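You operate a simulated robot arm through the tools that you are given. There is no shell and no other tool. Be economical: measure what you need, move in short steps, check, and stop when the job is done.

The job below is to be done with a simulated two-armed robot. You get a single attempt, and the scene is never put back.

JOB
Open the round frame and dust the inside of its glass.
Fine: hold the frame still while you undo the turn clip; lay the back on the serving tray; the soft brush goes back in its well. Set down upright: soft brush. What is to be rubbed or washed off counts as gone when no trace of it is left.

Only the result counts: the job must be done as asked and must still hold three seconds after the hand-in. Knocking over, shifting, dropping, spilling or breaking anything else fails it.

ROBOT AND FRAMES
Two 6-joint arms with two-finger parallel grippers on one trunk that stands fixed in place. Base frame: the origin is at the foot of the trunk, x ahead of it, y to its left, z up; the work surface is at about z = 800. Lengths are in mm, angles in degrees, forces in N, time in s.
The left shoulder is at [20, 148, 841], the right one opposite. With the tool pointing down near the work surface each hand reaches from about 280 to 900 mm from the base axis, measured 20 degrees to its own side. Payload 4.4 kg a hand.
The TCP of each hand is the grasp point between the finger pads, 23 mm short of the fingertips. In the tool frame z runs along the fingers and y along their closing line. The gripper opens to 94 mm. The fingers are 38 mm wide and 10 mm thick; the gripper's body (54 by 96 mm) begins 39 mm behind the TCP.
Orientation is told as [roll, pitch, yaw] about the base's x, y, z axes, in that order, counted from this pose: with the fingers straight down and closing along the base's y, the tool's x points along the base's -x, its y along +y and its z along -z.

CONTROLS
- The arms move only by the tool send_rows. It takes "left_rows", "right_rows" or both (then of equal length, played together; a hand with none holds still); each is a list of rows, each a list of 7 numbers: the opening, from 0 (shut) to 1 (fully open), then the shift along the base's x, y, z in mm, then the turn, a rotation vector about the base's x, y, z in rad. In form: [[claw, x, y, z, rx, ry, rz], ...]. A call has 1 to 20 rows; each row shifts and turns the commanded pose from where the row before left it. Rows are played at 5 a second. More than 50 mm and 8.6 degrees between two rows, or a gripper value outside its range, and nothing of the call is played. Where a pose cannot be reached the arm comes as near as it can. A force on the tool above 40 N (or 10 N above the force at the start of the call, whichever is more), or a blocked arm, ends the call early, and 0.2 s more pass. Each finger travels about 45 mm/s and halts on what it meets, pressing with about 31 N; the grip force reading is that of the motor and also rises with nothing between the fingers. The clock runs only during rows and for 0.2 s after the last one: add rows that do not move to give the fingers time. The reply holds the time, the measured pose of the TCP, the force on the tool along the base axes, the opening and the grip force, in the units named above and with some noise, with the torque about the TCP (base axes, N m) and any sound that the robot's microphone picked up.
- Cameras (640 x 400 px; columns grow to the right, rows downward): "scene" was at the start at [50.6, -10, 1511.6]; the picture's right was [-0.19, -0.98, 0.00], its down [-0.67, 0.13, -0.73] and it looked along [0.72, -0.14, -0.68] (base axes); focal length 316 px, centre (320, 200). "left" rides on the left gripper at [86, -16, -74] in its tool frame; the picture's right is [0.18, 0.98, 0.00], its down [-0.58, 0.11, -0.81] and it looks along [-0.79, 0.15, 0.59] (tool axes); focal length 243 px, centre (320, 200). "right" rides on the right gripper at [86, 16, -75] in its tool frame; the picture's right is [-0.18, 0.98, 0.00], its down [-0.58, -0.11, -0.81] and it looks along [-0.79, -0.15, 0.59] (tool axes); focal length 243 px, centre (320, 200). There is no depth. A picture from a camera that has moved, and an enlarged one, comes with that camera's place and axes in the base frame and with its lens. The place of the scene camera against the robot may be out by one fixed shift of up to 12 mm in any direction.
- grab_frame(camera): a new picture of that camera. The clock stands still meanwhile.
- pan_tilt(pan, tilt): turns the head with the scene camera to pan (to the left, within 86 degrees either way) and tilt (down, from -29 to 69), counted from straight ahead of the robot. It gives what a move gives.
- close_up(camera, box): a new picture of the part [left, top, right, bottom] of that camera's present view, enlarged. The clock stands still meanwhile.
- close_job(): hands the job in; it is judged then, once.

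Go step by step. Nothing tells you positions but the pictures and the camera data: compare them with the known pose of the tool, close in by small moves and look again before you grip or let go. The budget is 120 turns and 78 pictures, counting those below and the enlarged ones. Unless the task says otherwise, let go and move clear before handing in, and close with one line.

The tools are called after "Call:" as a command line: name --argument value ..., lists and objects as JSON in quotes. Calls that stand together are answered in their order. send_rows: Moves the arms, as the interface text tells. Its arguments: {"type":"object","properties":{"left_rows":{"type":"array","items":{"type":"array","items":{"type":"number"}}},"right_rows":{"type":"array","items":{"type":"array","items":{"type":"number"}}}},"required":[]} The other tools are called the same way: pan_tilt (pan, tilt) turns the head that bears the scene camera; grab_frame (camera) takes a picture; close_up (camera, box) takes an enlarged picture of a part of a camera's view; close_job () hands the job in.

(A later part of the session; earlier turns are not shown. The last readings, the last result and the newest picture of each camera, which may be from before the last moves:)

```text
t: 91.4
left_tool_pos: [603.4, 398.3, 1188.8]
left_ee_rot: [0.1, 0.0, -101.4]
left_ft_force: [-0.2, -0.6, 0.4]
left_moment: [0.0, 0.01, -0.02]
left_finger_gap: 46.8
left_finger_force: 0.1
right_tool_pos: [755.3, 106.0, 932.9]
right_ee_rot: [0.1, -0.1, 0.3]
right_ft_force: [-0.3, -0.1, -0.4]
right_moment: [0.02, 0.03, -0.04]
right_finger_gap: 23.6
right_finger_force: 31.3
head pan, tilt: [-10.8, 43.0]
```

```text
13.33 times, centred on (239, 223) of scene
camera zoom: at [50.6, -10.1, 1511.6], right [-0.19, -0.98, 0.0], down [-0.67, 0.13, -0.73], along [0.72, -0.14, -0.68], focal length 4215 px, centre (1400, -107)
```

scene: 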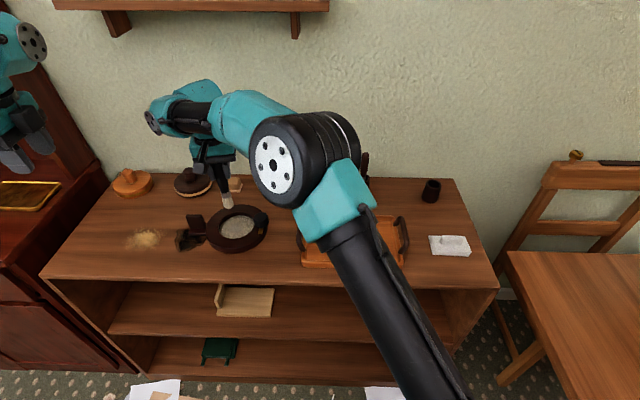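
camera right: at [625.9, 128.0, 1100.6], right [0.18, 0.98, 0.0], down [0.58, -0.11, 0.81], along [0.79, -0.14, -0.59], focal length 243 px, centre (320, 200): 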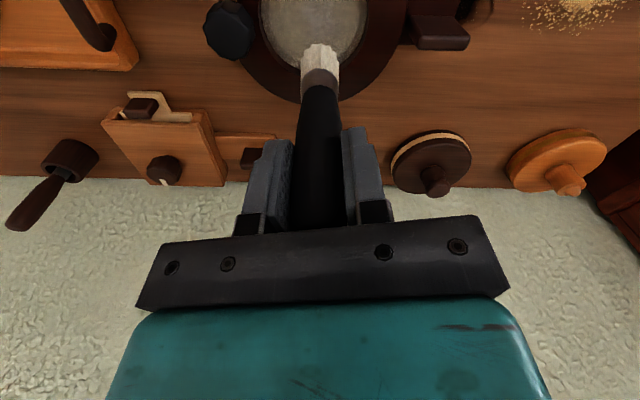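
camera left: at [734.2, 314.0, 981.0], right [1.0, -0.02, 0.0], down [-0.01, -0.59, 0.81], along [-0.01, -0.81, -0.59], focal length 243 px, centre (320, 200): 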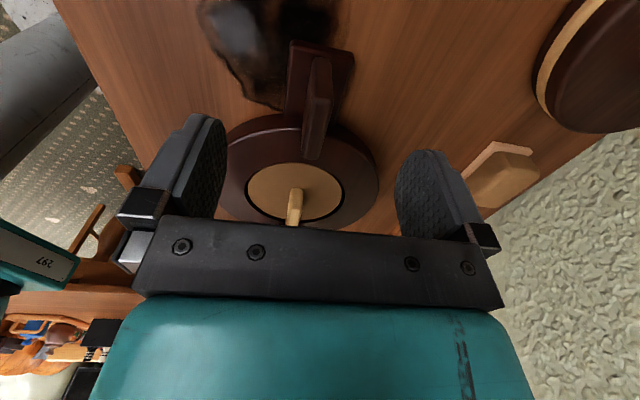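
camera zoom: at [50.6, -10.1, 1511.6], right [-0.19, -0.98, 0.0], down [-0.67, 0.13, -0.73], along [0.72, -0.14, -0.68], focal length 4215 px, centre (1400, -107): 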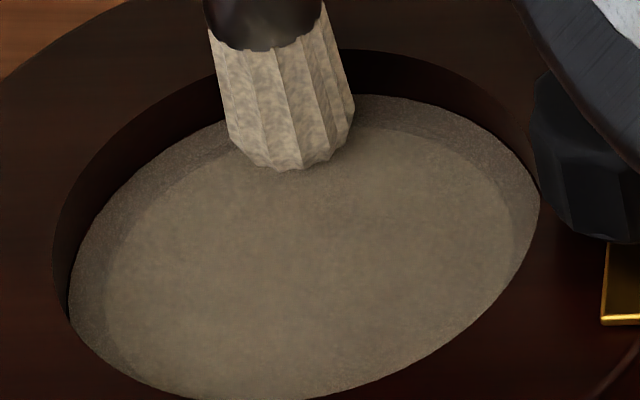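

The contact was lost again, and the rim band moved along with the frame, so it may be part of the frame's look. I'll lift the brush and look at the glass closely with the hand camera.

Call:
send_rows --right_rows '[[0.1, -20, 0, 10, 0, 0, 0], [0.1, -10, 0, 30, 0, 0, 0], [0.1, -25, -22, 28, 0, 0, 0], [0.1, -25, -22, 0, 0, 0, 0], [0.1, -25, -22, 0, 0, 0, 0], [0.1, 0, 0, 0, 0, 0, 0]]'

Call:
close_up --camera "right" --box '[300, 20, 480, 140]'

Call:
close_up --camera "scene" --box '[180, 190, 280, 260]'

```text
t: 92.8
left_tool_pos: [603.2, 398.7, 1188.5]
left_ee_rot: [0.0, -0.1, -101.4]
left_ft_force: [1.0, -0.3, -0.2]
left_moment: [0.04, 0.01, -0.01]
left_finger_gap: 46.9
left_finger_force: 0.1
right_tool_pos: [650.5, 40.0, 999.5]
right_ee_rot: [0.0, -0.1, 0.2]
right_ft_force: [-0.5, 0.2, -0.3]
right_moment: [0.01, 0.0, 0.02]
right_finger_gap: 23.8
right_finger_force: 30.9
head pan, tilt: [-10.8, 43.0]
```

```text
3.33 times, centred on (390, 80) of right
camera zoom: at [564.1, 56.3, 1074.9], right [0.18, 0.98, 0.0], down [0.58, -0.11, 0.81], along [0.79, -0.14, -0.59], focal length 809 px, centre (87, 600)
```

zoom: 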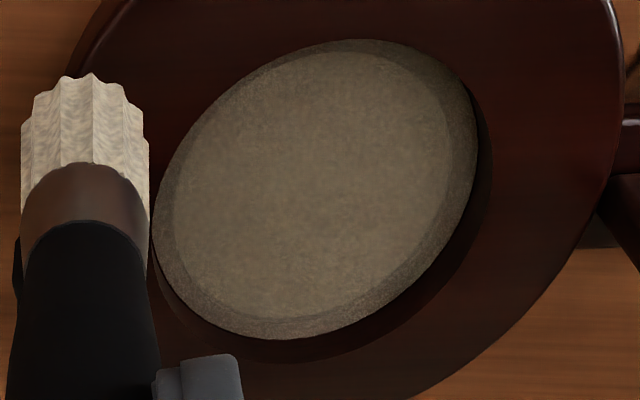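

```text
5.71 times, centred on (230, 225) of scene
camera zoom: at [50.6, -10.0, 1511.6], right [-0.19, -0.98, 0.0], down [-0.67, 0.13, -0.73], along [0.72, -0.14, -0.68], focal length 1806 px, centre (834, 57)
```

zoom: 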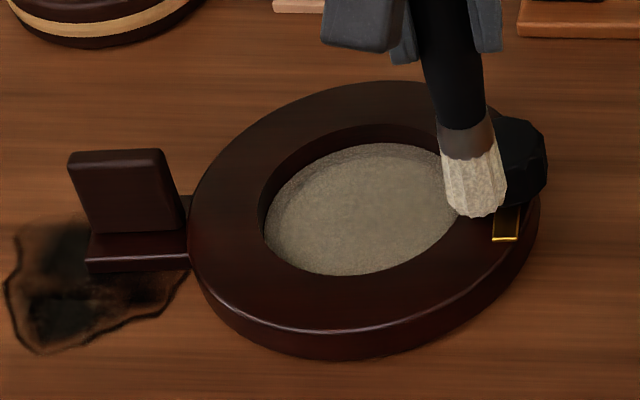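

Compared with the first view the glass looks browner but still covered. I'll test by brushing the middle hard back and forth and then compare the middle with the rest.

Call:
send_rows --right_rows '[[0.1, 31.5, 33.5, 0, 0, 0, 0], [0.1, 31.5, 33.5, 0, 0, 0, 0], [0.1, 0, 0, -30, 0, 0, 0], [0.1, 0, 0, -30, 0, 0, 0], [0.1, 0, 0, -6, 0, 0, 0], [0.1, 0, 0, -1.5, 0, 0, 0], [0.1, 0, 0, -1, 0, 0, 0], [0.1, 0, 0, 0, 0, 0, 0]]'

```text
t: 94.6
left_tool_pos: [602.5, 399.0, 1188.8]
left_ee_rot: [-0.1, 0.0, -101.3]
left_ft_force: [-0.1, 0.3, 0.5]
left_moment: [0.01, -0.02, 0.03]
left_finger_gap: 46.6
left_finger_force: 0.2
right_tool_pos: [712.6, 105.6, 930.9]
right_ee_rot: [0.0, 0.0, 0.3]
right_ft_force: [0.3, 0.0, -0.1]
right_moment: [0.0, -0.01, 0.03]
right_finger_gap: 23.5
right_finger_force: 31.1
head pan, tilt: [-10.8, 43.0]
```

Call:
send_rows --right_rows '[[0.1, 0, 0, -1, 0, 0, 0], [0.1, 0, 0, 0, 0, 0, 0]]'

Call:
send_rows --right_rows '[[0.1, 0, 0, -0.7, 0, 0, 0], [0.1, 0, 0, 0, 0, 0, 0]]'

```text
t: 95.2
left_tool_pos: [603.4, 399.2, 1189.1]
left_ee_rot: [0.0, 0.0, -101.4]
left_ft_force: [0.4, 0.0, 0.6]
left_moment: [0.0, -0.02, -0.04]
left_finger_gap: 47.1
left_finger_force: 0.1
right_tool_pos: [712.6, 107.5, 929.9]
right_ee_rot: [0.0, -0.1, 0.4]
right_ft_force: [-0.3, -0.8, 10.2]
right_moment: [-0.01, -0.07, 0.03]
right_finger_gap: 23.3
right_finger_force: 30.9
head pan, tilt: [-10.8, 43.0]
```

```text
t: 95.8
left_tool_pos: [602.4, 397.9, 1189.9]
left_ee_rot: [0.0, 0.0, -101.4]
left_ft_force: [0.1, 0.5, 0.1]
left_moment: [0.04, -0.02, 0.02]
left_finger_gap: 46.9
left_finger_force: 0.0
right_tool_pos: [713.0, 106.5, 929.9]
right_ee_rot: [0.1, 0.0, 0.4]
right_ft_force: [-0.4, -0.1, 22.4]
right_moment: [0.09, -0.11, 0.03]
right_finger_gap: 23.6
right_finger_force: 30.7
head pan, tilt: [-10.8, 43.0]
```

22 N is too firm; I'll back off 0.7 mm and stroke back and forth.

Call:
send_rows --right_rows '[[0.1, 15, 0, 0.7, 0, 0, 0], [0.1, -30, 0, 0, 0, 0, 0], [0.1, 30, 0, 0, 0, 0, 0], [0.1, -30, 0, 0, 0, 0, 0], [0.1, 30, 0, 0, 0, 0, 0], [0.1, -30, 0, 0, 0, 0, 0], [0.1, 30, 0, 0, 0, 0, 0], [0.1, -30, 0, 0, 0, 0, 0], [0.1, 30, 0, 0, 0, 0, 0], [0.1, -30, 0, 0, 0, 0, 0], [0.1, 30, 0, 0, 0, 0, 0], [0.1, -30, 0, 0, 0, 0, 0], [0.1, 15, 0, 0, 0, 0, 0]]'

Call:
send_rows --right_rows '[[0.1, -10, 0, 10, 0, 0, 0], [0.1, -10, 0, 30, 0, 0, 0], [0.1, -25, -22, 28, 0, 0, 0], [0.1, -20, -22, 0, 0, 0, 0], [0.1, 0, -22, 0, 0, 0, 0], [0.1, 0, 0, 0, 0, 0, 0]]'

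Call:
close_up --camera "right" --box '[300, 20, 480, 140]'

```text
t: 98.6
left_tool_pos: [603.0, 397.5, 1189.3]
left_ee_rot: [0.0, 0.0, -101.5]
left_ft_force: [-0.1, -0.1, 0.1]
left_moment: [0.01, 0.0, -0.02]
left_finger_gap: 47.0
left_finger_force: 0.0
right_tool_pos: [712.4, 106.9, 931.3]
right_ee_rot: [0.1, -0.1, 0.3]
right_ft_force: [0.2, 0.1, -0.1]
right_moment: [0.01, -0.01, 0.02]
right_finger_gap: 23.7
right_finger_force: 31.1
head pan, tilt: [-10.8, 43.0]
```

```text
t: 100.0
left_tool_pos: [603.9, 398.7, 1189.9]
left_ee_rot: [0.0, 0.0, -101.4]
left_ft_force: [0.6, -0.1, -0.4]
left_moment: [0.03, -0.01, 0.02]
left_finger_gap: 47.1
left_finger_force: 0.0
right_tool_pos: [647.4, 43.4, 998.8]
right_ee_rot: [0.0, -0.1, 0.2]
right_ft_force: [0.1, -0.3, 0.7]
right_moment: [0.0, -0.01, -0.01]
right_finger_gap: 23.5
right_finger_force: 30.8
head pan, tilt: [-10.8, 43.0]
```

```text
3.33 times, centred on (390, 80) of right
camera zoom: at [562.6, 58.9, 1073.3], right [0.18, 0.98, 0.0], down [0.58, -0.11, 0.81], along [0.79, -0.14, -0.59], focal length 809 px, centre (87, 600)
```

zoom: 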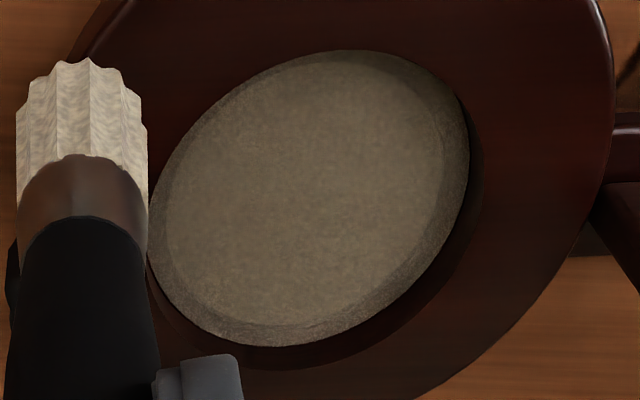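

Because of the parallax, what shows through is the frame's front opening below the glass, so the dust is a veil that is thinning. I'll go on brushing with steady contact, first finding the contact again.

Call:
send_rows --right_rows '[[0.1, 20, 22, 0, 0, 0, 0], [0.1, 25, 22, 0, 0, 0, 0], [0.1, 20, 22, -28, 0, 0, 0], [0.1, 0, 0, -30, 0, 0, 0], [0.1, 0, 0, -10, 0, 0, 0], [0.1, 0, 0, -0.7, 0, 0, 0], [0.1, 0, 0, 0, 0, 0, 0]]'

Call:
send_rows --right_rows '[[0.1, 0, 0, -0.5, 0, 0, 0], [0.1, 0, 0, 0, 0, 0, 0]]'

```text
t: 101.6
left_tool_pos: [602.7, 398.1, 1189.4]
left_ee_rot: [0.1, 0.0, -101.5]
left_ft_force: [0.1, -0.3, 0.2]
left_moment: [-0.01, 0.03, -0.03]
left_finger_gap: 47.2
left_finger_force: 0.0
right_tool_pos: [713.5, 107.3, 930.1]
right_ee_rot: [0.0, -0.1, 0.4]
right_ft_force: [1.7, -0.1, 5.6]
right_moment: [-0.03, -0.21, 0.04]
right_finger_gap: 23.8
right_finger_force: 30.8
head pan, tilt: [-10.8, 43.0]
```

```text
t: 102.2
left_tool_pos: [602.8, 398.6, 1188.8]
left_ee_rot: [0.0, 0.0, -101.4]
left_ft_force: [-0.3, -0.3, -0.1]
left_moment: [-0.02, 0.0, -0.01]
left_finger_gap: 46.8
left_finger_force: 0.0
right_tool_pos: [712.5, 106.1, 928.9]
right_ee_rot: [0.0, -0.1, 0.3]
right_ft_force: [0.9, -1.5, 10.3]
right_moment: [-0.13, -0.16, -0.05]
right_finger_gap: 23.3
right_finger_force: 30.5
head pan, tilt: [-10.8, 43.0]
```

Contact at 10 N. Now a full set of rings from the middle outward.

Call:
send_rows --right_rows '[[0.1, 12, 0, 0, 0, 0, 0], [0.1, -6, 10.4, 0, 0, 0, 0], [0.1, -12, 0, 0, 0, 0, 0], [0.1, -6, -10.4, 0, 0, 0, 0], [0.1, 6, -10.4, 0, 0, 0, 0], [0.1, 12, 0, 0, 0, 0, 0], [0.1, 6, 10.4, 0, 0, 0, 0], [0.1, 12, 0, 0, 0, 0, 0], [0.1, -4.6, 14.1, 0, 0, 0, 0], [0.1, -12, 8.7, 0, 0, 0, 0], [0.1, -14.8, 0, 0, 0, 0, 0], [0.1, -12, -8.7, 0, 0, 0, 0], [0.1, -4.6, -14.1, 0, 0, 0, 0], [0.1, 4.6, -14.1, 0, 0, 0, 0], [0.1, 12, -8.7, 0, 0, 0, 0], [0.1, 14.8, 0, 0, 0, 0, 0], [0.1, 12, 8.7, 0, 0, 0, 0], [0.1, 4.6, 14.1, 0, 0, 0, 0]]'

Call:
send_rows --right_rows '[[0.1, 9, 0, 0, 0, 0, 0], [0.1, -4.4, 16.5, 0, 0, 0, 0], [0.1, -12.1, 12.1, 0, 0, 0, 0], [0.1, -16.5, 4.4, 0, 0, 0, 0], [0.1, -16.5, -4.4, 0, 0, 0, 0], [0.1, -12.1, -12.1, 0, 0, 0, 0], [0.1, -4.4, -16.5, 0, 0, 0, 0], [0.1, 4.4, -16.5, 0, 0, 0, 0], [0.1, 12.1, -12.1, 0, 0, 0, 0], [0.1, 16.5, -4.4, 0, 0, 0, 0], [0.1, 16.5, 4.4, 0, 0, 0, 0], [0.1, 12.1, 12.1, 0, 0, 0, 0], [0.1, 4.4, 16.5, 0, 0, 0, 0]]'

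Call:
close_up --camera "scene" --box '[180, 190, 280, 260]'

```text
t: 106.0
left_tool_pos: [602.4, 397.9, 1189.2]
left_ee_rot: [0.0, 0.0, -101.3]
left_ft_force: [-0.2, -0.8, 0.9]
left_moment: [-0.01, -0.02, -0.01]
left_finger_gap: 47.1
left_finger_force: 0.0
right_tool_pos: [736.2, 107.9, 929.6]
right_ee_rot: [0.1, -0.1, 0.3]
right_ft_force: [-0.2, -0.3, -0.2]
right_moment: [0.02, -0.01, 0.02]
right_finger_gap: 23.7
right_finger_force: 31.4
head pan, tilt: [-10.8, 43.0]
```

```text
t: 108.8
left_tool_pos: [603.7, 398.7, 1189.4]
left_ee_rot: [0.0, 0.0, -101.4]
left_ft_force: [-0.2, -0.4, 0.8]
left_moment: [0.01, 0.01, 0.04]
left_finger_gap: 46.9
left_finger_force: 0.0
right_tool_pos: [745.3, 109.1, 930.5]
right_ee_rot: [0.0, 0.0, 0.3]
right_ft_force: [-0.1, -0.9, 0.8]
right_moment: [0.02, -0.01, 0.02]
right_finger_gap: 23.4
right_finger_force: 30.8
head pan, tilt: [-10.8, 43.0]
```

```text
5.71 times, centred on (230, 225) of scene
camera zoom: at [50.5, -10.2, 1511.6], right [-0.19, -0.98, 0.0], down [-0.67, 0.13, -0.73], along [0.72, -0.14, -0.68], focal length 1806 px, centre (834, 57)
```

zoom: 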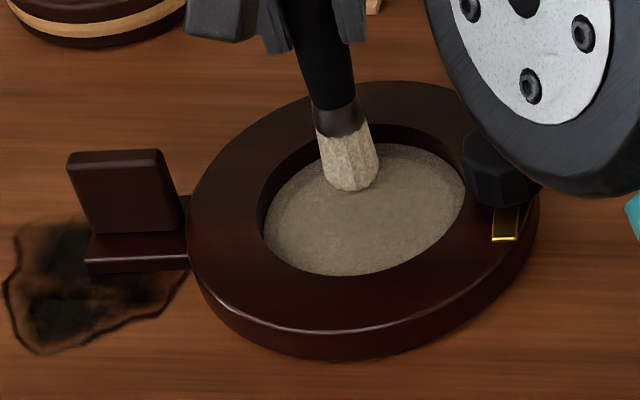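

The brush creeps up in the grip under load. I'll add a slight steady downward feed during the strokes, starting with the outer ring.

Call:
send_rows --right_rows '[[0.1, 6, 0, -0.8, 0, 0, 0], [0.1, -2.4, 13.7, -0.1, 0, 0, 0], [0.1, -7, 12, -0.1, 0, 0, 0], [0.1, -10.6, 9, -0.1, 0, 0, 0], [0.1, -13, 4.7, -0.1, 0, 0, 0], [0.1, -14, 0, -0.1, 0, 0, 0], [0.1, -13, -4.7, -0.1, 0, 0, 0], [0.1, -10.6, -9, -0.1, 0, 0, 0], [0.1, -7, -12, -0.1, 0, 0, 0], [0.1, -2.4, -13.7, -0.1, 0, 0, 0], [0.1, 2.4, -13.7, -0.1, 0, 0, 0], [0.1, 7, -12, -0.1, 0, 0, 0], [0.1, 10.6, -9, -0.1, 0, 0, 0], [0.1, 13, -4.7, -0.1, 0, 0, 0], [0.1, 14, 0, -0.1, 0, 0, 0], [0.1, 13, 4.7, -0.1, 0, 0, 0], [0.1, 10.6, 9, -0.1, 0, 0, 0], [0.1, 7, 12, -0.1, 0, 0, 0], [0.1, 2.4, 13.7, -0.1, 0, 0, 0]]'

Call:
send_rows --right_rows '[[0.1, -12, 0, -0.1, 0, 0, 0], [0.1, -5.2, 15.9, -0.1, 0, 0, 0], [0.1, -13.5, 9.8, -0.1, 0, 0, 0], [0.1, -16.6, 0, -0.1, 0, 0, 0], [0.1, -13.5, -9.8, -0.1, 0, 0, 0], [0.1, -5.2, -15.9, -0.1, 0, 0, 0], [0.1, 5.2, -15.9, -0.1, 0, 0, 0], [0.1, 13.5, -9.8, -0.1, 0, 0, 0], [0.1, 16.6, 0, -0.1, 0, 0, 0], [0.1, 13.5, 9.8, -0.1, 0, 0, 0], [0.1, 5.2, 15.9, -0.1, 0, 0, 0], [0.1, -13, 0, -0.1, 0, 0, 0], [0.1, -7, 12.1, -0.1, 0, 0, 0], [0.1, -14, 0, -0.1, 0, 0, 0], [0.1, -7, -12.1, -0.1, 0, 0, 0], [0.1, 7, -12.1, -0.1, 0, 0, 0], [0.1, 14, 0, -0.1, 0, 0, 0], [0.1, 7, 12.1, -0.1, 0, 0, 0], [0.1, -14, 0, -0.1, 0, 0, 0]]'

Call:
close_up --camera "scene" --box '[180, 190, 280, 260]'

```text
t: 112.8
left_tool_pos: [602.7, 397.4, 1189.8]
left_ee_rot: [-0.1, 0.0, -101.3]
left_ft_force: [0.1, -1.1, -0.2]
left_moment: [-0.01, -0.01, 0.02]
left_finger_gap: 46.9
left_finger_force: 0.0
right_tool_pos: [751.5, 108.2, 926.5]
right_ee_rot: [0.0, 0.0, 0.3]
right_ft_force: [-0.4, -1.6, 7.4]
right_moment: [-0.12, 0.01, -0.03]
right_finger_gap: 23.6
right_finger_force: 30.9
head pan, tilt: [-10.8, 43.0]
```

```text
t: 116.8
left_tool_pos: [602.8, 397.7, 1188.3]
left_ee_rot: [0.0, 0.1, -101.4]
left_ft_force: [-0.3, 0.1, -0.6]
left_moment: [0.0, -0.01, -0.03]
left_finger_gap: 46.9
left_finger_force: 0.1
right_tool_pos: [712.6, 106.7, 924.8]
right_ee_rot: [0.1, -0.1, 0.3]
right_ft_force: [6.5, -0.3, 15.0]
right_moment: [-0.05, -0.62, 0.0]
right_finger_gap: 23.6
right_finger_force: 31.3
head pan, tilt: [-10.8, 43.0]
```

```text
5.71 times, centred on (230, 225) of scene
camera zoom: at [50.5, -10.0, 1511.6], right [-0.19, -0.98, 0.0], down [-0.67, 0.13, -0.73], along [0.72, -0.14, -0.68], focal length 1806 px, centre (834, 57)
```

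zoom: 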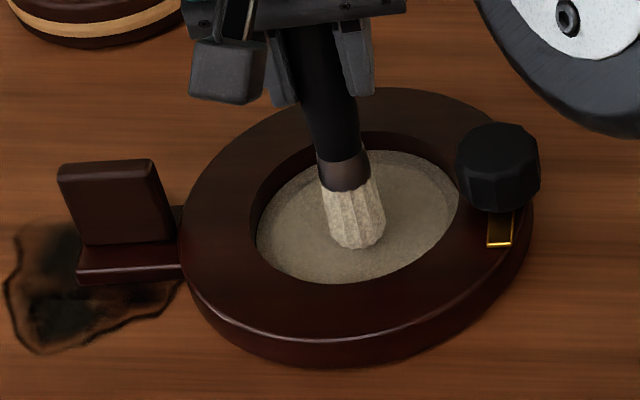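

The frame got pushed about 14 mm by the wide ring touching its wall, so I'll need to hold it and stay inside. First a close look at the dust.

Call:
close_up --camera "scene" --box '[215, 208, 263, 238]'

```text
13.33 times, centred on (239, 223) of scene
camera zoom: at [50.5, -10.0, 1511.6], right [-0.19, -0.98, 0.0], down [-0.67, 0.13, -0.73], along [0.72, -0.14, -0.68], focal length 4215 px, centre (1400, -107)
```

zoom: 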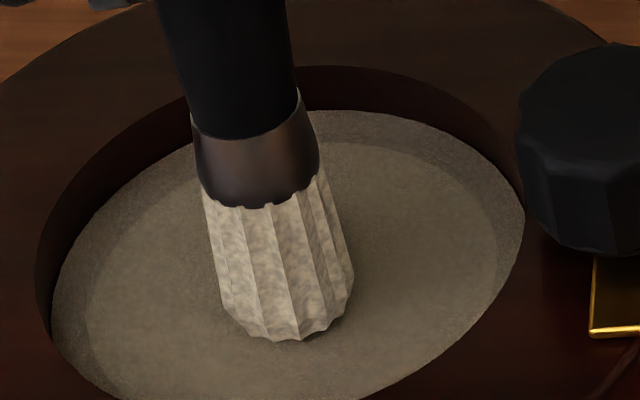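

The inner disc (about 45 mm radius) is the dust patch, and its contrast is fading. I'll continue with rings of at most 33 mm around the present centre (718, 107), clear of the wall.

Call:
send_rows --right_rows '[[0.1, 38, 0, 0.2, 0, 0, 0], [0.1, -4.4, 16.5, -0.05, 0, 0, 0], [0.1, -12.1, 12.1, -0.05, 0, 0, 0], [0.1, -16.5, 4.4, -0.05, 0, 0, 0], [0.1, -16.5, -4.4, -0.05, 0, 0, 0], [0.1, -12.1, -12.1, -0.05, 0, 0, 0], [0.1, -4.4, -16.5, -0.05, 0, 0, 0], [0.1, 4.4, -16.5, -0.05, 0, 0, 0], [0.1, 12.1, -12.1, -0.05, 0, 0, 0], [0.1, 16.5, -4.4, -0.05, 0, 0, 0], [0.1, 16.5, 4.4, -0.05, 0, 0, 0], [0.1, 12.1, 12.1, -0.05, 0, 0, 0], [0.1, 4.4, 16.5, -0.05, 0, 0, 0], [0.1, -15, 0, -0.05, 0, 0, 0], [0.1, -9, 15.6, -0.05, 0, 0, 0], [0.1, -18, 0, -0.05, 0, 0, 0], [0.1, -9, -15.6, -0.05, 0, 0, 0], [0.1, 9, -15.6, -0.05, 0, 0, 0], [0.1, 18, 0, -0.05, 0, 0, 0], [0.1, 9, 15.6, -0.05, 0, 0, 0]]'

Call:
send_rows --right_rows '[[0.1, -18, 0, -0.1, 0, 0, 0], [0.1, 28, 0, -0.1, 0, 0, 0], [0.1, -3.7, -14, -0.1, 0, 0, 0], [0.1, -10.3, -10.3, -0.1, 0, 0, 0], [0.1, -14, -3.7, -0.1, 0, 0, 0], [0.1, -14, 3.7, -0.1, 0, 0, 0], [0.1, -10.3, 10.3, -0.1, 0, 0, 0], [0.1, -3.7, 14, -0.1, 0, 0, 0], [0.1, 3.7, 14, -0.1, 0, 0, 0], [0.1, 10.3, 10.3, -0.1, 0, 0, 0], [0.1, 14, 3.7, -0.1, 0, 0, 0], [0.1, 14, -3.7, -0.1, 0, 0, 0], [0.1, 10.3, -10.3, -0.1, 0, 0, 0], [0.1, 3.7, -14, -0.1, 0, 0, 0], [0.1, -16, 0, -0.1, 0, 0, 0], [0.1, -12, -12, -0.1, 0, 0, 0], [0.1, -12, 12, -0.1, 0, 0, 0], [0.1, 12, 12, -0.1, 0, 0, 0], [0.1, 12, -12, -0.1, 0, 0, 0], [0.1, -12, 0, -0.1, 0, 0, 0]]'

Call:
close_up --camera "scene" --box '[215, 208, 263, 238]'

```text
t: 121.0
left_tool_pos: [601.9, 397.1, 1188.9]
left_ee_rot: [0.1, 0.0, -101.5]
left_ft_force: [0.3, -0.2, -0.4]
left_moment: [-0.01, 0.0, -0.03]
left_finger_gap: 47.1
left_finger_force: 0.0
right_tool_pos: [736.8, 105.9, 923.6]
right_ee_rot: [0.1, -0.1, 0.3]
right_ft_force: [-3.1, -6.7, 21.2]
right_moment: [-0.7, 0.6, 0.11]
right_finger_gap: 23.6
right_finger_force: 31.2
head pan, tilt: [-10.8, 43.0]
```

```text
t: 122.7
left_tool_pos: [602.6, 398.4, 1189.1]
left_ee_rot: [0.0, -0.1, -101.4]
left_ft_force: [-1.5, 0.2, 0.3]
left_moment: [0.02, -0.04, 0.0]
left_finger_gap: 47.0
left_finger_force: 0.1
right_tool_pos: [692.2, 99.3, 924.1]
right_ee_rot: [-0.1, -0.1, 0.3]
right_ft_force: [-2.1, -2.3, 8.3]
right_moment: [-0.17, 0.31, 0.0]
right_finger_gap: 23.6
right_finger_force: 31.2
head pan, tilt: [-10.8, 43.0]
stopped in row 8 (right hand): the force on the tool passed its limit at 41 N (the readings are from after the stop); the commanded pose is now the measured one
```

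```text
13.33 times, centred on (239, 223) of scene
camera zoom: at [50.4, -10.1, 1511.6], right [-0.19, -0.98, 0.0], down [-0.67, 0.13, -0.73], along [0.72, -0.14, -0.68], focal length 4215 px, centre (1400, -107)
```

zoom: 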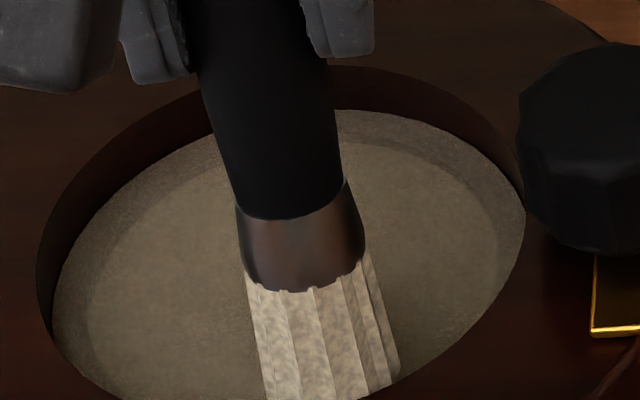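

The force limit stopped the stroke; the frame stayed put. I'll lift away and look at the whole glass.

Call:
send_rows --right_rows '[[0.1, 0, 0, 20, 0, 0, 0], [0.1, 0, 0, 40, 0, 0, 0], [0.1, 0, -40, 20, 0, 0, 0], [0.1, 0, -48, 0, 0, 0, 0], [0.1, 0, -48, 0, 0, 0, 0], [0.1, 0, -48, 0, 0, 0, 0], [0.1, 0, -48, 0, 0, 0, 0], [0.1, 0, 0, 0, 0, 0, 0]]'

Call:
close_up --camera "scene" --box '[180, 190, 280, 260]'

```text
t: 124.5
left_tool_pos: [603.4, 398.7, 1189.3]
left_ee_rot: [-0.1, 0.1, -101.5]
left_ft_force: [0.0, 0.2, -0.2]
left_moment: [-0.02, 0.03, 0.01]
left_finger_gap: 47.2
left_finger_force: 0.0
right_tool_pos: [692.8, -133.2, 1002.8]
right_ee_rot: [-0.1, 0.0, 0.3]
right_ft_force: [0.7, 0.5, -0.1]
right_moment: [-0.01, 0.0, -0.03]
right_finger_gap: 23.5
right_finger_force: 30.8
head pan, tilt: [-10.8, 43.0]
```

```text
5.71 times, centred on (230, 225) of scene
camera zoom: at [50.6, -10.0, 1511.6], right [-0.19, -0.98, 0.0], down [-0.67, 0.13, -0.73], along [0.72, -0.14, -0.68], focal length 1806 px, centre (834, 57)
```

zoom: 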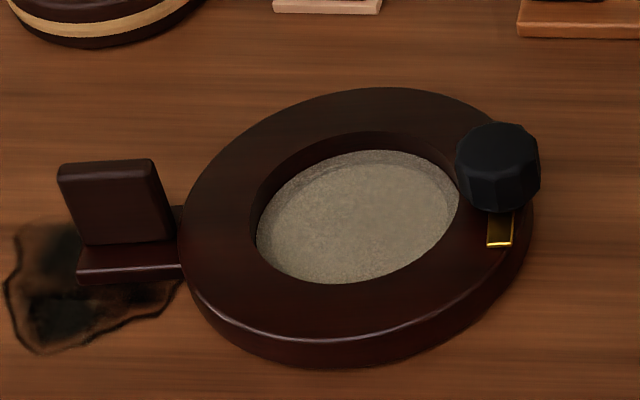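

The bluish-grey tint of the first view has gone and the disc looks an even beige. I'll enlarge it more to look for leftover traces.

Call:
close_up --camera "scene" --box '[220, 210, 256, 236]'

```text
15.38 times, centred on (238, 223) of scene
camera zoom: at [50.6, -10.0, 1511.6], right [-0.19, -0.98, 0.0], down [-0.67, 0.13, -0.73], along [0.72, -0.14, -0.68], focal length 4863 px, centre (1582, -154)
```

zoom: 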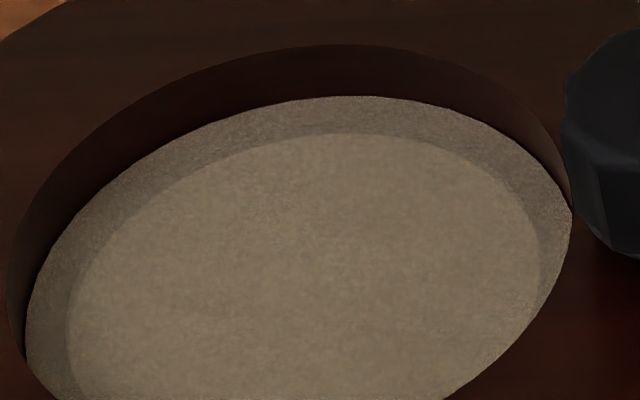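

I can't tell yet whether the visible inner disc is the dust or the backing. I'll do more well-controlled strokes and compare from the same view. First back to the centre and to contact.

Call:
send_rows --right_rows '[[0.1, 3.7, 40.2, 0, 0, 0, 0], [0.1, 3.7, 40.2, 0, 0, 0, 0], [0.1, 3.7, 40.2, 0, 0, 0, 0], [0.1, 3.7, 40.2, 0, 0, 0, 0], [0.1, 3.7, 40.2, 0, 0, 0, 0], [0.1, 3.7, 40.2, 0, 0, 0, 0], [0.1, 0, 0, -35, 0, 0, 0], [0.1, 0, 0, -35, 0, 0, 0], [0.1, 0, 0, -6, 0, 0, 0], [0.1, 0, 0, -1.5, 0, 0, 0], [0.1, 0, 0, 0, 0, 0, 0]]'

Call:
send_rows --right_rows '[[0.1, 0, 0, -0.7, 0, 0, 0], [0.1, 0, 0, 0, 0, 0, 0]]'

```text
t: 126.9
left_tool_pos: [602.4, 398.4, 1189.4]
left_ee_rot: [0.0, 0.0, -101.4]
left_ft_force: [-0.3, 0.7, 0.2]
left_moment: [-0.02, 0.0, 0.02]
left_finger_gap: 47.4
left_finger_force: 0.2
right_tool_pos: [715.6, 107.1, 923.9]
right_ee_rot: [0.0, 0.0, 0.3]
right_ft_force: [0.0, 0.1, -0.3]
right_moment: [0.02, 0.01, 0.04]
right_finger_gap: 23.8
right_finger_force: 30.9
head pan, tilt: [-10.8, 43.0]
```

```text
t: 127.5
left_tool_pos: [603.3, 400.1, 1189.0]
left_ee_rot: [-0.1, 0.0, -101.5]
left_ft_force: [0.4, 0.0, -0.3]
left_moment: [0.0, 0.0, -0.02]
left_finger_gap: 46.9
left_finger_force: 0.0
right_tool_pos: [715.4, 107.1, 923.3]
right_ee_rot: [-0.1, -0.1, 0.4]
right_ft_force: [-0.2, -0.2, 0.1]
right_moment: [-0.01, 0.03, -0.02]
right_finger_gap: 23.5
right_finger_force: 31.3
head pan, tilt: [-10.8, 43.0]
```

Call:
send_rows --right_rows '[[0.1, 0, 0, -0.7, 0, 0, 0], [0.1, 0, 0, -0.7, 0, 0, 0], [0.1, 0, 0, 0, 0, 0, 0]]'

Call:
send_rows --right_rows '[[0.1, 0, 0, -0.6, 0, 0, 0], [0.1, 0, 0, 0, 0, 0, 0]]'

```text
t: 128.3
left_tool_pos: [602.7, 398.7, 1188.7]
left_ee_rot: [0.0, 0.1, -101.4]
left_ft_force: [1.0, -0.5, -0.4]
left_moment: [-0.01, -0.02, 0.02]
left_finger_gap: 47.1
left_finger_force: 0.0
right_tool_pos: [715.5, 108.8, 923.3]
right_ee_rot: [-0.2, -0.1, 0.3]
right_ft_force: [0.7, 0.2, 9.3]
right_moment: [-0.06, -0.02, -0.01]
right_finger_gap: 23.9
right_finger_force: 30.8
head pan, tilt: [-10.8, 43.0]
```

```text
t: 128.9
left_tool_pos: [603.1, 398.5, 1189.1]
left_ee_rot: [0.0, 0.0, -101.4]
left_ft_force: [0.0, 0.2, -0.3]
left_moment: [0.02, -0.02, 0.01]
left_finger_gap: 46.7
left_finger_force: 0.2
right_tool_pos: [715.6, 108.7, 922.9]
right_ee_rot: [0.0, -0.1, 0.3]
right_ft_force: [-0.2, 0.2, 19.7]
right_moment: [-0.01, 0.13, -0.01]
right_finger_gap: 23.6
right_finger_force: 31.1
head pan, tilt: [-10.8, 43.0]
```

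Contact at 20 N. I'll brush slowly: a 30 mm ring, then a 17 mm ring.

Call:
send_rows --right_rows '[[0.1, 15, 0, 0, 0, 0, 0], [0.1, 15, 0, 0, 0, 0, 0], [0.1, -1.8, 10.3, -0.04, 0, 0, 0], [0.1, -5.2, 9, -0.04, 0, 0, 0], [0.1, -8, 6.7, -0.04, 0, 0, 0], [0.1, -9.8, 3.6, -0.04, 0, 0, 0], [0.1, -10.4, 0, -0.04, 0, 0, 0], [0.1, -9.8, -3.6, -0.04, 0, 0, 0], [0.1, -8, -6.7, -0.04, 0, 0, 0], [0.1, -5.2, -9, -0.04, 0, 0, 0], [0.1, -1.8, -10.3, -0.04, 0, 0, 0], [0.1, 1.8, -10.3, -0.04, 0, 0, 0], [0.1, 5.2, -9, -0.04, 0, 0, 0], [0.1, 8, -6.7, -0.04, 0, 0, 0], [0.1, 9.8, -3.6, -0.04, 0, 0, 0], [0.1, 10.4, 0, -0.04, 0, 0, 0], [0.1, 9.8, 3.6, -0.04, 0, 0, 0], [0.1, 8, 6.7, -0.04, 0, 0, 0], [0.1, 5.2, 9, -0.04, 0, 0, 0], [0.1, 1.8, 10.3, -0.04, 0, 0, 0]]'

Call:
send_rows --right_rows '[[0.1, -13, 0, -0.04, 0, 0, 0], [0.1, -3.2, -10, -0.04, 0, 0, 0], [0.1, -8.6, -6.2, -0.04, 0, 0, 0], [0.1, -10.4, 0, -0.04, 0, 0, 0], [0.1, -8.6, 6.2, -0.04, 0, 0, 0], [0.1, -3.2, 10, -0.04, 0, 0, 0], [0.1, 3.2, 10, -0.04, 0, 0, 0], [0.1, 8.6, 6.2, -0.04, 0, 0, 0], [0.1, 10.4, 0, -0.04, 0, 0, 0], [0.1, 8.6, -6.2, -0.04, 0, 0, 0], [0.1, 3.2, -10, -0.04, 0, 0, 0], [0.1, -12, 0, -0.04, 0, 0, 0], [0.1, -5, -6, -0.04, 0, 0, 0], [0.1, -6, 6, -0.04, 0, 0, 0], [0.1, 6, 6, -0.04, 0, 0, 0], [0.1, 5, -6, -0.04, 0, 0, 0]]'

```text
t: 133.1
left_tool_pos: [604.1, 398.3, 1189.8]
left_ee_rot: [0.0, 0.1, -101.5]
left_ft_force: [1.2, -0.5, -0.1]
left_moment: [-0.01, -0.03, 0.0]
left_finger_gap: 46.9
left_finger_force: 0.0
right_tool_pos: [744.3, 107.1, 922.5]
right_ee_rot: [-0.1, 0.0, 0.3]
right_ft_force: [-0.3, -4.5, 15.3]
right_moment: [-0.48, 0.26, 0.08]
right_finger_gap: 23.7
right_finger_force: 30.7
head pan, tilt: [-10.8, 43.0]
```

```text
t: 136.5
left_tool_pos: [602.2, 398.7, 1189.7]
left_ee_rot: [0.0, 0.0, -101.3]
left_ft_force: [0.4, -0.1, -0.3]
left_moment: [-0.04, 0.02, -0.03]
left_finger_gap: 47.1
left_finger_force: 0.0
right_tool_pos: [719.2, 107.3, 923.0]
right_ee_rot: [0.0, 0.0, 0.3]
right_ft_force: [-3.3, 4.1, 14.3]
right_moment: [0.44, 0.6, -0.13]
right_finger_gap: 23.7
right_finger_force: 31.0
head pan, tilt: [-10.8, 43.0]
```

Contact held throughout. I'll lift clear to the same spot and compare.

Call:
send_rows --right_rows '[[0.1, 0, 0, 20, 0, 0, 0], [0.1, 0, 0, 40, 0, 0, 0], [0.1, -5, -40, 20, 0, 0, 0], [0.1, -5, -48, 0, 0, 0, 0], [0.1, -5, -48, 0, 0, 0, 0], [0.1, -5, -48, 0, 0, 0, 0], [0.1, -5, -48, 0, 0, 0, 0], [0.1, 0, 0, 0, 0, 0, 0]]'

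Call:
close_up --camera "scene" --box '[220, 210, 256, 236]'

```text
t: 138.3
left_tool_pos: [603.1, 397.7, 1189.2]
left_ee_rot: [0.1, 0.0, -101.5]
left_ft_force: [0.1, 0.1, 0.3]
left_moment: [-0.01, 0.0, 0.0]
left_finger_gap: 47.0
left_finger_force: 0.0
right_tool_pos: [693.0, -123.7, 1003.3]
right_ee_rot: [-0.1, 0.0, 0.4]
right_ft_force: [0.1, -0.5, -0.6]
right_moment: [0.05, -0.03, -0.02]
right_finger_gap: 23.7
right_finger_force: 31.1
head pan, tilt: [-10.8, 43.0]
```

```text
15.38 times, centred on (238, 223) of scene
camera zoom: at [50.6, -9.9, 1511.6], right [-0.19, -0.98, 0.0], down [-0.67, 0.13, -0.73], along [0.72, -0.14, -0.68], focal length 4863 px, centre (1582, -154)
```

zoom: 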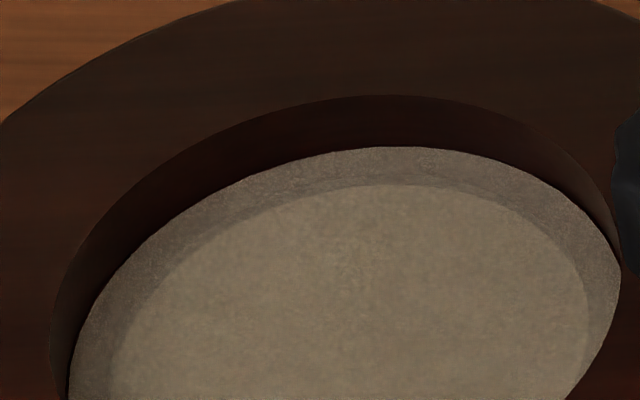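

The band geometry is still puzzling, and the frame was dragged some millimetres. I'll send the brush hand aside and use the left hand's camera for a steep close view of the glass.

Call:
send_rows --right_rows '[[0.1, 0, -45, 10, 0, 0, 0], [0.1, 0, -45, 0, 0, 0, 0], [0.1, 0, -45, 0, 0, 0, 0], [0.1, 0, -45, 0, 0, 0, 0], [0.1, 0, -20, 0, 0, 0, 0]]'

Call:
send_rows --left_rows '[[0.5, 13.25, -28.4, -31.5, 0.131, 0, 0], [0.5, 13.25, -28.4, -31.5, 0.131, 0, 0], [0.5, 13.25, -28.4, -31.5, 0.131, 0, 0], [0.5, 13.25, -28.4, -31.5, 0.131, 0, 0], [0.5, 13.25, -28.4, -31.5, 0, 0, 0], [0.5, 13.25, -28.4, -31.5, 0, 0, 0], [0.5, 13.25, -28.4, -31.5, 0, 0, 0], [0.5, 13.25, -28.4, -31.5, 0, 0, 0], [0.5, 0, 0, 0, 0, 0, 0]]'

Call:
close_up --camera "left" --box '[230, 110, 410, 230]'

```text
t: 139.5
left_tool_pos: [603.5, 398.7, 1189.3]
left_ee_rot: [0.0, 0.0, -101.3]
left_ft_force: [0.1, -0.4, 0.1]
left_moment: [0.0, -0.02, -0.02]
left_finger_gap: 47.1
left_finger_force: 0.1
right_tool_pos: [694.7, -323.9, 1013.6]
right_ee_rot: [-0.1, 0.0, 0.3]
right_ft_force: [-0.7, 0.3, -0.1]
right_moment: [-0.02, 0.02, 0.03]
right_finger_gap: 23.6
right_finger_force: 30.7
head pan, tilt: [-10.8, 43.0]
```

```text
t: 141.5
left_tool_pos: [707.7, 174.3, 935.1]
left_ee_rot: [-6.6, 29.4, -103.1]
left_ft_force: [-0.3, -0.1, 0.7]
left_moment: [-0.02, 0.04, -0.04]
left_finger_gap: 47.0
left_finger_force: 0.1
right_tool_pos: [694.9, -324.2, 1014.6]
right_ee_rot: [-0.1, 0.0, 0.2]
right_ft_force: [-0.2, 0.1, 0.1]
right_moment: [-0.03, -0.02, 0.05]
right_finger_gap: 23.7
right_finger_force: 31.3
head pan, tilt: [-10.8, 43.0]
```

```text
3.33 times, centred on (320, 170) of left
camera zoom: at [708.5, 213.4, 1044.4], right [1.0, -0.01, -0.01], down [-0.01, -0.92, 0.4], along [-0.01, -0.4, -0.92], focal length 809 px, centre (320, 300)
```

zoom: 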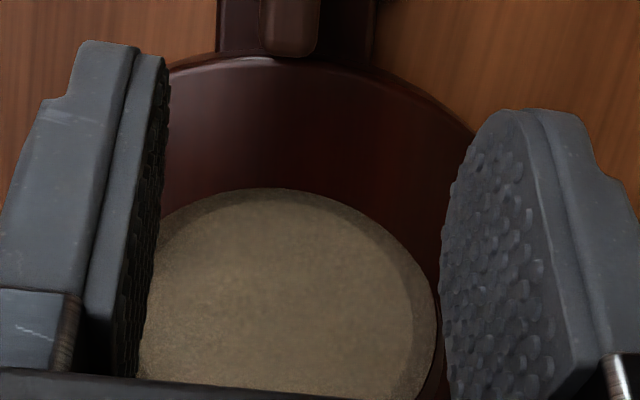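

Call:
send_rows --left_rows '[[1, 0, 15, 10, 0, 0, 0], [1, 0, 15, 10, 0, 0, 0], [1, 0, 0, 0, 0, 0, 0], [1, 0, 0, 0, 0, 0, 0]]'

Call:
close_up --camera "left" --box '[260, 140, 370, 215]'

```text
t: 142.5
left_tool_pos: [708.6, 202.4, 956.2]
left_ee_rot: [-6.6, 29.3, -103.0]
left_ft_force: [-0.3, 0.2, 0.2]
left_moment: [-0.01, 0.01, -0.01]
left_finger_gap: 94.1
left_finger_force: 0.0
right_tool_pos: [694.2, -323.7, 1013.7]
right_ee_rot: [-0.1, -0.1, 0.3]
right_ft_force: [-0.1, -0.8, -1.0]
right_moment: [-0.03, -0.05, 0.0]
right_finger_gap: 23.4
right_finger_force: 31.4
head pan, tilt: [-10.8, 43.0]
```

```text
5.33 times, centred on (315, 178) of left
camera zoom: at [709.4, 241.9, 1065.0], right [1.0, -0.01, -0.01], down [-0.01, -0.92, 0.4], along [-0.01, -0.4, -0.92], focal length 1294 px, centre (347, 320)
```

zoom: 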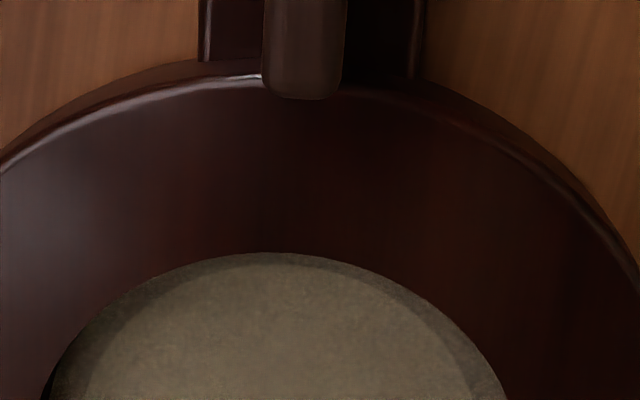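

I'll retract the left hand to where it was and compare an ordinary scene picture with the earlier ones.

Call:
send_rows --left_rows '[[0.5, 0, 20, 40, 0, 0, 0], [0.5, -15, 25, 35, -0.131, 0, 0], [0.5, -15, 25, 35, -0.131, 0, 0], [0.5, -15, 25, 35, -0.131, 0, 0], [0.5, -15, 25, 35, -0.131, 0, 0], [0.5, -15, 25, 25, 0, 0, 0], [0.5, -15, 25, 25, 0, 0, 0], [0.5, -15, 25, 0, 0, 0, 0]]'

Call:
grab_frame --camera "scene"

```text
t: 144.3
left_tool_pos: [604.0, 394.5, 1185.5]
left_ee_rot: [0.0, -0.1, -101.6]
left_ft_force: [0.1, -0.5, 0.3]
left_moment: [0.07, 0.03, -0.01]
left_finger_gap: 47.2
left_finger_force: 0.1
right_tool_pos: [694.0, -323.9, 1012.8]
right_ee_rot: [-0.1, 0.1, 0.3]
right_ft_force: [0.1, -0.2, -0.9]
right_moment: [0.01, 0.01, 0.0]
right_finger_gap: 23.6
right_finger_force: 30.6
head pan, tilt: [-10.8, 43.0]
```

```text
6 pictures are left
```

scene: 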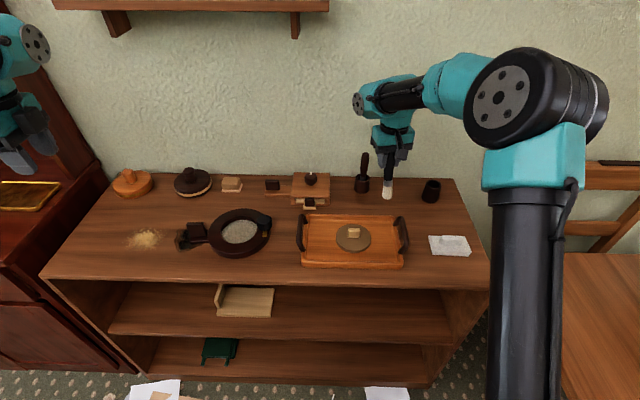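

The glass still looks coated from afar. I'll run a clear test: sustained scrubbing in the middle with a small downward feed, then compare that spot. First back over the glass, now centred near (697, 100).

Call:
send_rows --right_rows '[[0.1, 0.4, 47, 0, 0, 0, 0], [0.1, 0.4, 47, 0, 0, 0, 0], [0.1, 0.4, 47, 0, 0, 0, 0], [0.1, 0.4, 47, 0, 0, 0, 0], [0.1, 0.4, 47, 0, 0, 0, 0], [0.1, 0.4, 47, 0, 0, 0, 0], [0.1, 0.4, 47, 0, 0, 0, 0], [0.1, 0.4, 47, 0, 0, 0, 0], [0.1, 0.4, 48, 0, 0, 0, 0], [0.1, 0, 0, -40, 0, 0, 0], [0.1, 0, 0, -40, 0, 0, 0], [0.1, 0, 0, -7, 0, 0, 0], [0.1, 0, 0, -1.5, 0, 0, 0], [0.1, 0, 0, 0, 0, 0, 0]]'

Call:
send_rows --right_rows '[[0.1, 0, 0, -0.7, 0, 0, 0], [0.1, 0, 0, -0.5, 0, 0, 0], [0.1, 0, 0, 0, 0, 0, 0]]'

```text
t: 147.3
left_tool_pos: [603.1, 395.5, 1186.3]
left_ee_rot: [0.0, 0.0, -101.4]
left_ft_force: [-0.5, -0.5, 0.4]
left_moment: [0.03, 0.03, 0.01]
left_finger_gap: 46.8
left_finger_force: 0.1
right_tool_pos: [698.7, 99.6, 923.9]
right_ee_rot: [-0.1, -0.1, 0.2]
right_ft_force: [0.0, -0.3, 0.1]
right_moment: [0.01, -0.05, -0.02]
right_finger_gap: 23.8
right_finger_force: 30.7
head pan, tilt: [-10.8, 43.0]
```

```text
t: 148.1
left_tool_pos: [603.7, 394.5, 1186.1]
left_ee_rot: [-0.1, 0.0, -101.4]
left_ft_force: [0.1, -1.2, 0.1]
left_moment: [0.0, -0.02, -0.02]
left_finger_gap: 46.7
left_finger_force: 0.2
right_tool_pos: [698.3, 98.6, 923.0]
right_ee_rot: [-0.1, -0.2, 0.3]
right_ft_force: [-0.9, -0.5, 7.2]
right_moment: [0.03, 0.25, -0.01]
right_finger_gap: 23.8
right_finger_force: 30.8
head pan, tilt: [-10.8, 43.0]
```

Call:
send_rows --right_rows '[[0.1, 10, 0, -0.2, 0, 0, 0], [0.1, -20, 0, -0.04, 0, 0, 0], [0.1, 20, 0, -0.04, 0, 0, 0], [0.1, -20, 0, -0.04, 0, 0, 0], [0.1, 20, 0, -0.04, 0, 0, 0], [0.1, -20, 0, -0.04, 0, 0, 0], [0.1, 20, 0, -0.04, 0, 0, 0], [0.1, -20, 0, -0.04, 0, 0, 0], [0.1, 20, 0, -0.04, 0, 0, 0], [0.1, -20, 0, -0.04, 0, 0, 0], [0.1, 20, 0, -0.04, 0, 0, 0], [0.1, -20, 0, -0.04, 0, 0, 0], [0.1, 20, 0, -0.04, 0, 0, 0], [0.1, -20, 0, -0.04, 0, 0, 0], [0.1, 20, 0, -0.04, 0, 0, 0], [0.1, -20, 0, -0.04, 0, 0, 0], [0.1, 20, 0, -0.04, 0, 0, 0], [0.1, -20, 0, -0.04, 0, 0, 0], [0.1, 20, 0, -0.04, 0, 0, 0], [0.1, -10, 0, -0.04, 0, 0, 0]]'

Call:
send_rows --right_rows '[[0.1, 10, 0, 0, 0, 0, 0], [0.1, -20, 0, -0.04, 0, 0, 0], [0.1, 20, 0, -0.04, 0, 0, 0], [0.1, -20, 0, -0.04, 0, 0, 0], [0.1, 20, 0, -0.04, 0, 0, 0], [0.1, -20, 0, -0.04, 0, 0, 0], [0.1, 20, 0, -0.04, 0, 0, 0], [0.1, -20, 0, -0.04, 0, 0, 0], [0.1, 20, 0, -0.04, 0, 0, 0], [0.1, -20, 0, -0.04, 0, 0, 0], [0.1, 20, 0, -0.04, 0, 0, 0], [0.1, -20, 0, -0.04, 0, 0, 0], [0.1, 20, 0, -0.04, 0, 0, 0], [0.1, -20, 0, -0.04, 0, 0, 0], [0.1, 20, 0, -0.04, 0, 0, 0], [0.1, -20, 0, -0.04, 0, 0, 0], [0.1, 20, 0, -0.04, 0, 0, 0], [0.1, -20, 0, -0.04, 0, 0, 0], [0.1, 20, 0, -0.04, 0, 0, 0], [0.1, -10, 0, -0.04, 0, 0, 0]]'

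Call:
send_rows --right_rows '[[0.1, 0, 0, 20, 0, 0, 0], [0.1, 0, 0, 40, 0, 0, 0], [0.1, 0, -40, 20, 0, 0, 0], [0.1, 0, -48, 0, 0, 0, 0], [0.1, 0, -48, 0, 0, 0, 0], [0.1, 0, -48, 0, 0, 0, 0], [0.1, 0, -48, 0, 0, 0, 0], [0.1, 0, 0, 0, 0, 0, 0]]'

Call:
close_up --camera "scene" --box '[208, 205, 272, 253]'

```text
t: 152.3
left_tool_pos: [604.0, 394.9, 1186.2]
left_ee_rot: [0.0, 0.0, -101.4]
left_ft_force: [-0.8, 0.0, -0.2]
left_moment: [-0.01, 0.0, 0.04]
left_finger_gap: 47.1
left_finger_force: 0.0
right_tool_pos: [699.0, 98.8, 923.3]
right_ee_rot: [-0.1, 0.0, 0.4]
right_ft_force: [0.9, -0.6, -0.3]
right_moment: [-0.01, -0.02, 0.02]
right_finger_gap: 23.8
right_finger_force: 30.8
head pan, tilt: [-10.8, 43.0]
```

```text
t: 156.5
left_tool_pos: [604.4, 394.7, 1186.6]
left_ee_rot: [0.0, 0.0, -101.5]
left_ft_force: [-0.4, -0.1, -0.1]
left_moment: [-0.03, 0.01, 0.01]
left_finger_gap: 46.7
left_finger_force: 0.1
right_tool_pos: [699.6, 100.4, 922.3]
right_ee_rot: [0.0, 0.0, 0.4]
right_ft_force: [-0.4, 0.7, 0.0]
right_moment: [-0.02, 0.0, -0.04]
right_finger_gap: 23.3
right_finger_force: 30.9
head pan, tilt: [-10.8, 43.0]
```

```text
t: 158.3
left_tool_pos: [603.9, 395.7, 1186.7]
left_ee_rot: [0.0, 0.0, -101.4]
left_ft_force: [-0.7, 0.4, 0.1]
left_moment: [0.0, -0.02, 0.0]
left_finger_gap: 47.0
left_finger_force: 0.1
right_tool_pos: [699.4, -134.9, 1004.3]
right_ee_rot: [-0.1, 0.0, 0.3]
right_ft_force: [-0.9, -0.9, -0.3]
right_moment: [-0.04, 0.03, -0.01]
right_finger_gap: 23.7
right_finger_force: 31.2
head pan, tilt: [-10.8, 43.0]
```

```text
8.33 times, centred on (240, 229) of scene
camera zoom: at [50.6, -10.0, 1511.6], right [-0.19, -0.98, 0.0], down [-0.67, 0.13, -0.73], along [0.72, -0.14, -0.68], focal length 2634 px, centre (987, -42)
```

zoom: 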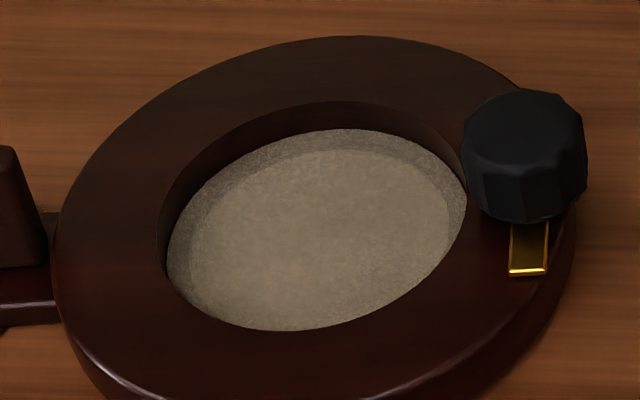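

The contact dies after a few strokes because the brush slides up in the grip, so most strokes barely touched. I'll press it down on the glass until the handle's top backs against the palm, which should stop the sliding.

Call:
send_rows --right_rows '[[0.1, 0, 47, 0, 0, 0, 0], [0.1, 0, 47, 0, 0, 0, 0], [0.1, 0, 47, 0, 0, 0, 0], [0.1, 0, 47, 0, 0, 0, 0], [0.1, 0, 44, 0, 0, 0, 0], [0.1, 0, 0, -40, 0, 0, 0], [0.1, 0, 0, -38, 0, 0, 0], [0.1, 0, 0, -2, 0, 0, 0], [0.1, 0, 0, 0, 0, 0, 0]]'

Call:
send_rows --right_rows '[[0.1, 0, 0, -1, 0, 0, 0], [0.1, 0, 0, -1, 0, 0, 0], [0.1, 0, 0, -1, 0, 0, 0], [0.1, 0, 0, 0, 0, 0, 0]]'

```text
t: 160.3
left_tool_pos: [603.2, 396.2, 1186.3]
left_ee_rot: [0.1, 0.1, -101.5]
left_ft_force: [-0.8, 0.2, 0.1]
left_moment: [0.07, 0.03, 0.04]
left_finger_gap: 47.1
left_finger_force: 0.1
right_tool_pos: [697.4, 97.8, 922.5]
right_ee_rot: [0.0, 0.0, 0.3]
right_ft_force: [1.1, 0.0, 1.2]
right_moment: [0.0, -0.03, 0.05]
right_finger_gap: 23.5
right_finger_force: 31.0
head pan, tilt: [-10.8, 43.0]
```

```text
t: 161.3
left_tool_pos: [603.4, 394.3, 1185.8]
left_ee_rot: [0.1, -0.1, -101.5]
left_ft_force: [-0.1, -0.2, 0.8]
left_moment: [0.01, -0.02, 0.0]
left_finger_gap: 46.8
left_finger_force: 0.0
right_tool_pos: [698.1, 99.3, 921.1]
right_ee_rot: [0.0, -0.2, 0.3]
right_ft_force: [2.9, -5.4, 34.5]
right_moment: [-0.51, 0.75, 0.14]
right_finger_gap: 23.8
right_finger_force: 31.4
head pan, tilt: [-10.8, 43.0]
```

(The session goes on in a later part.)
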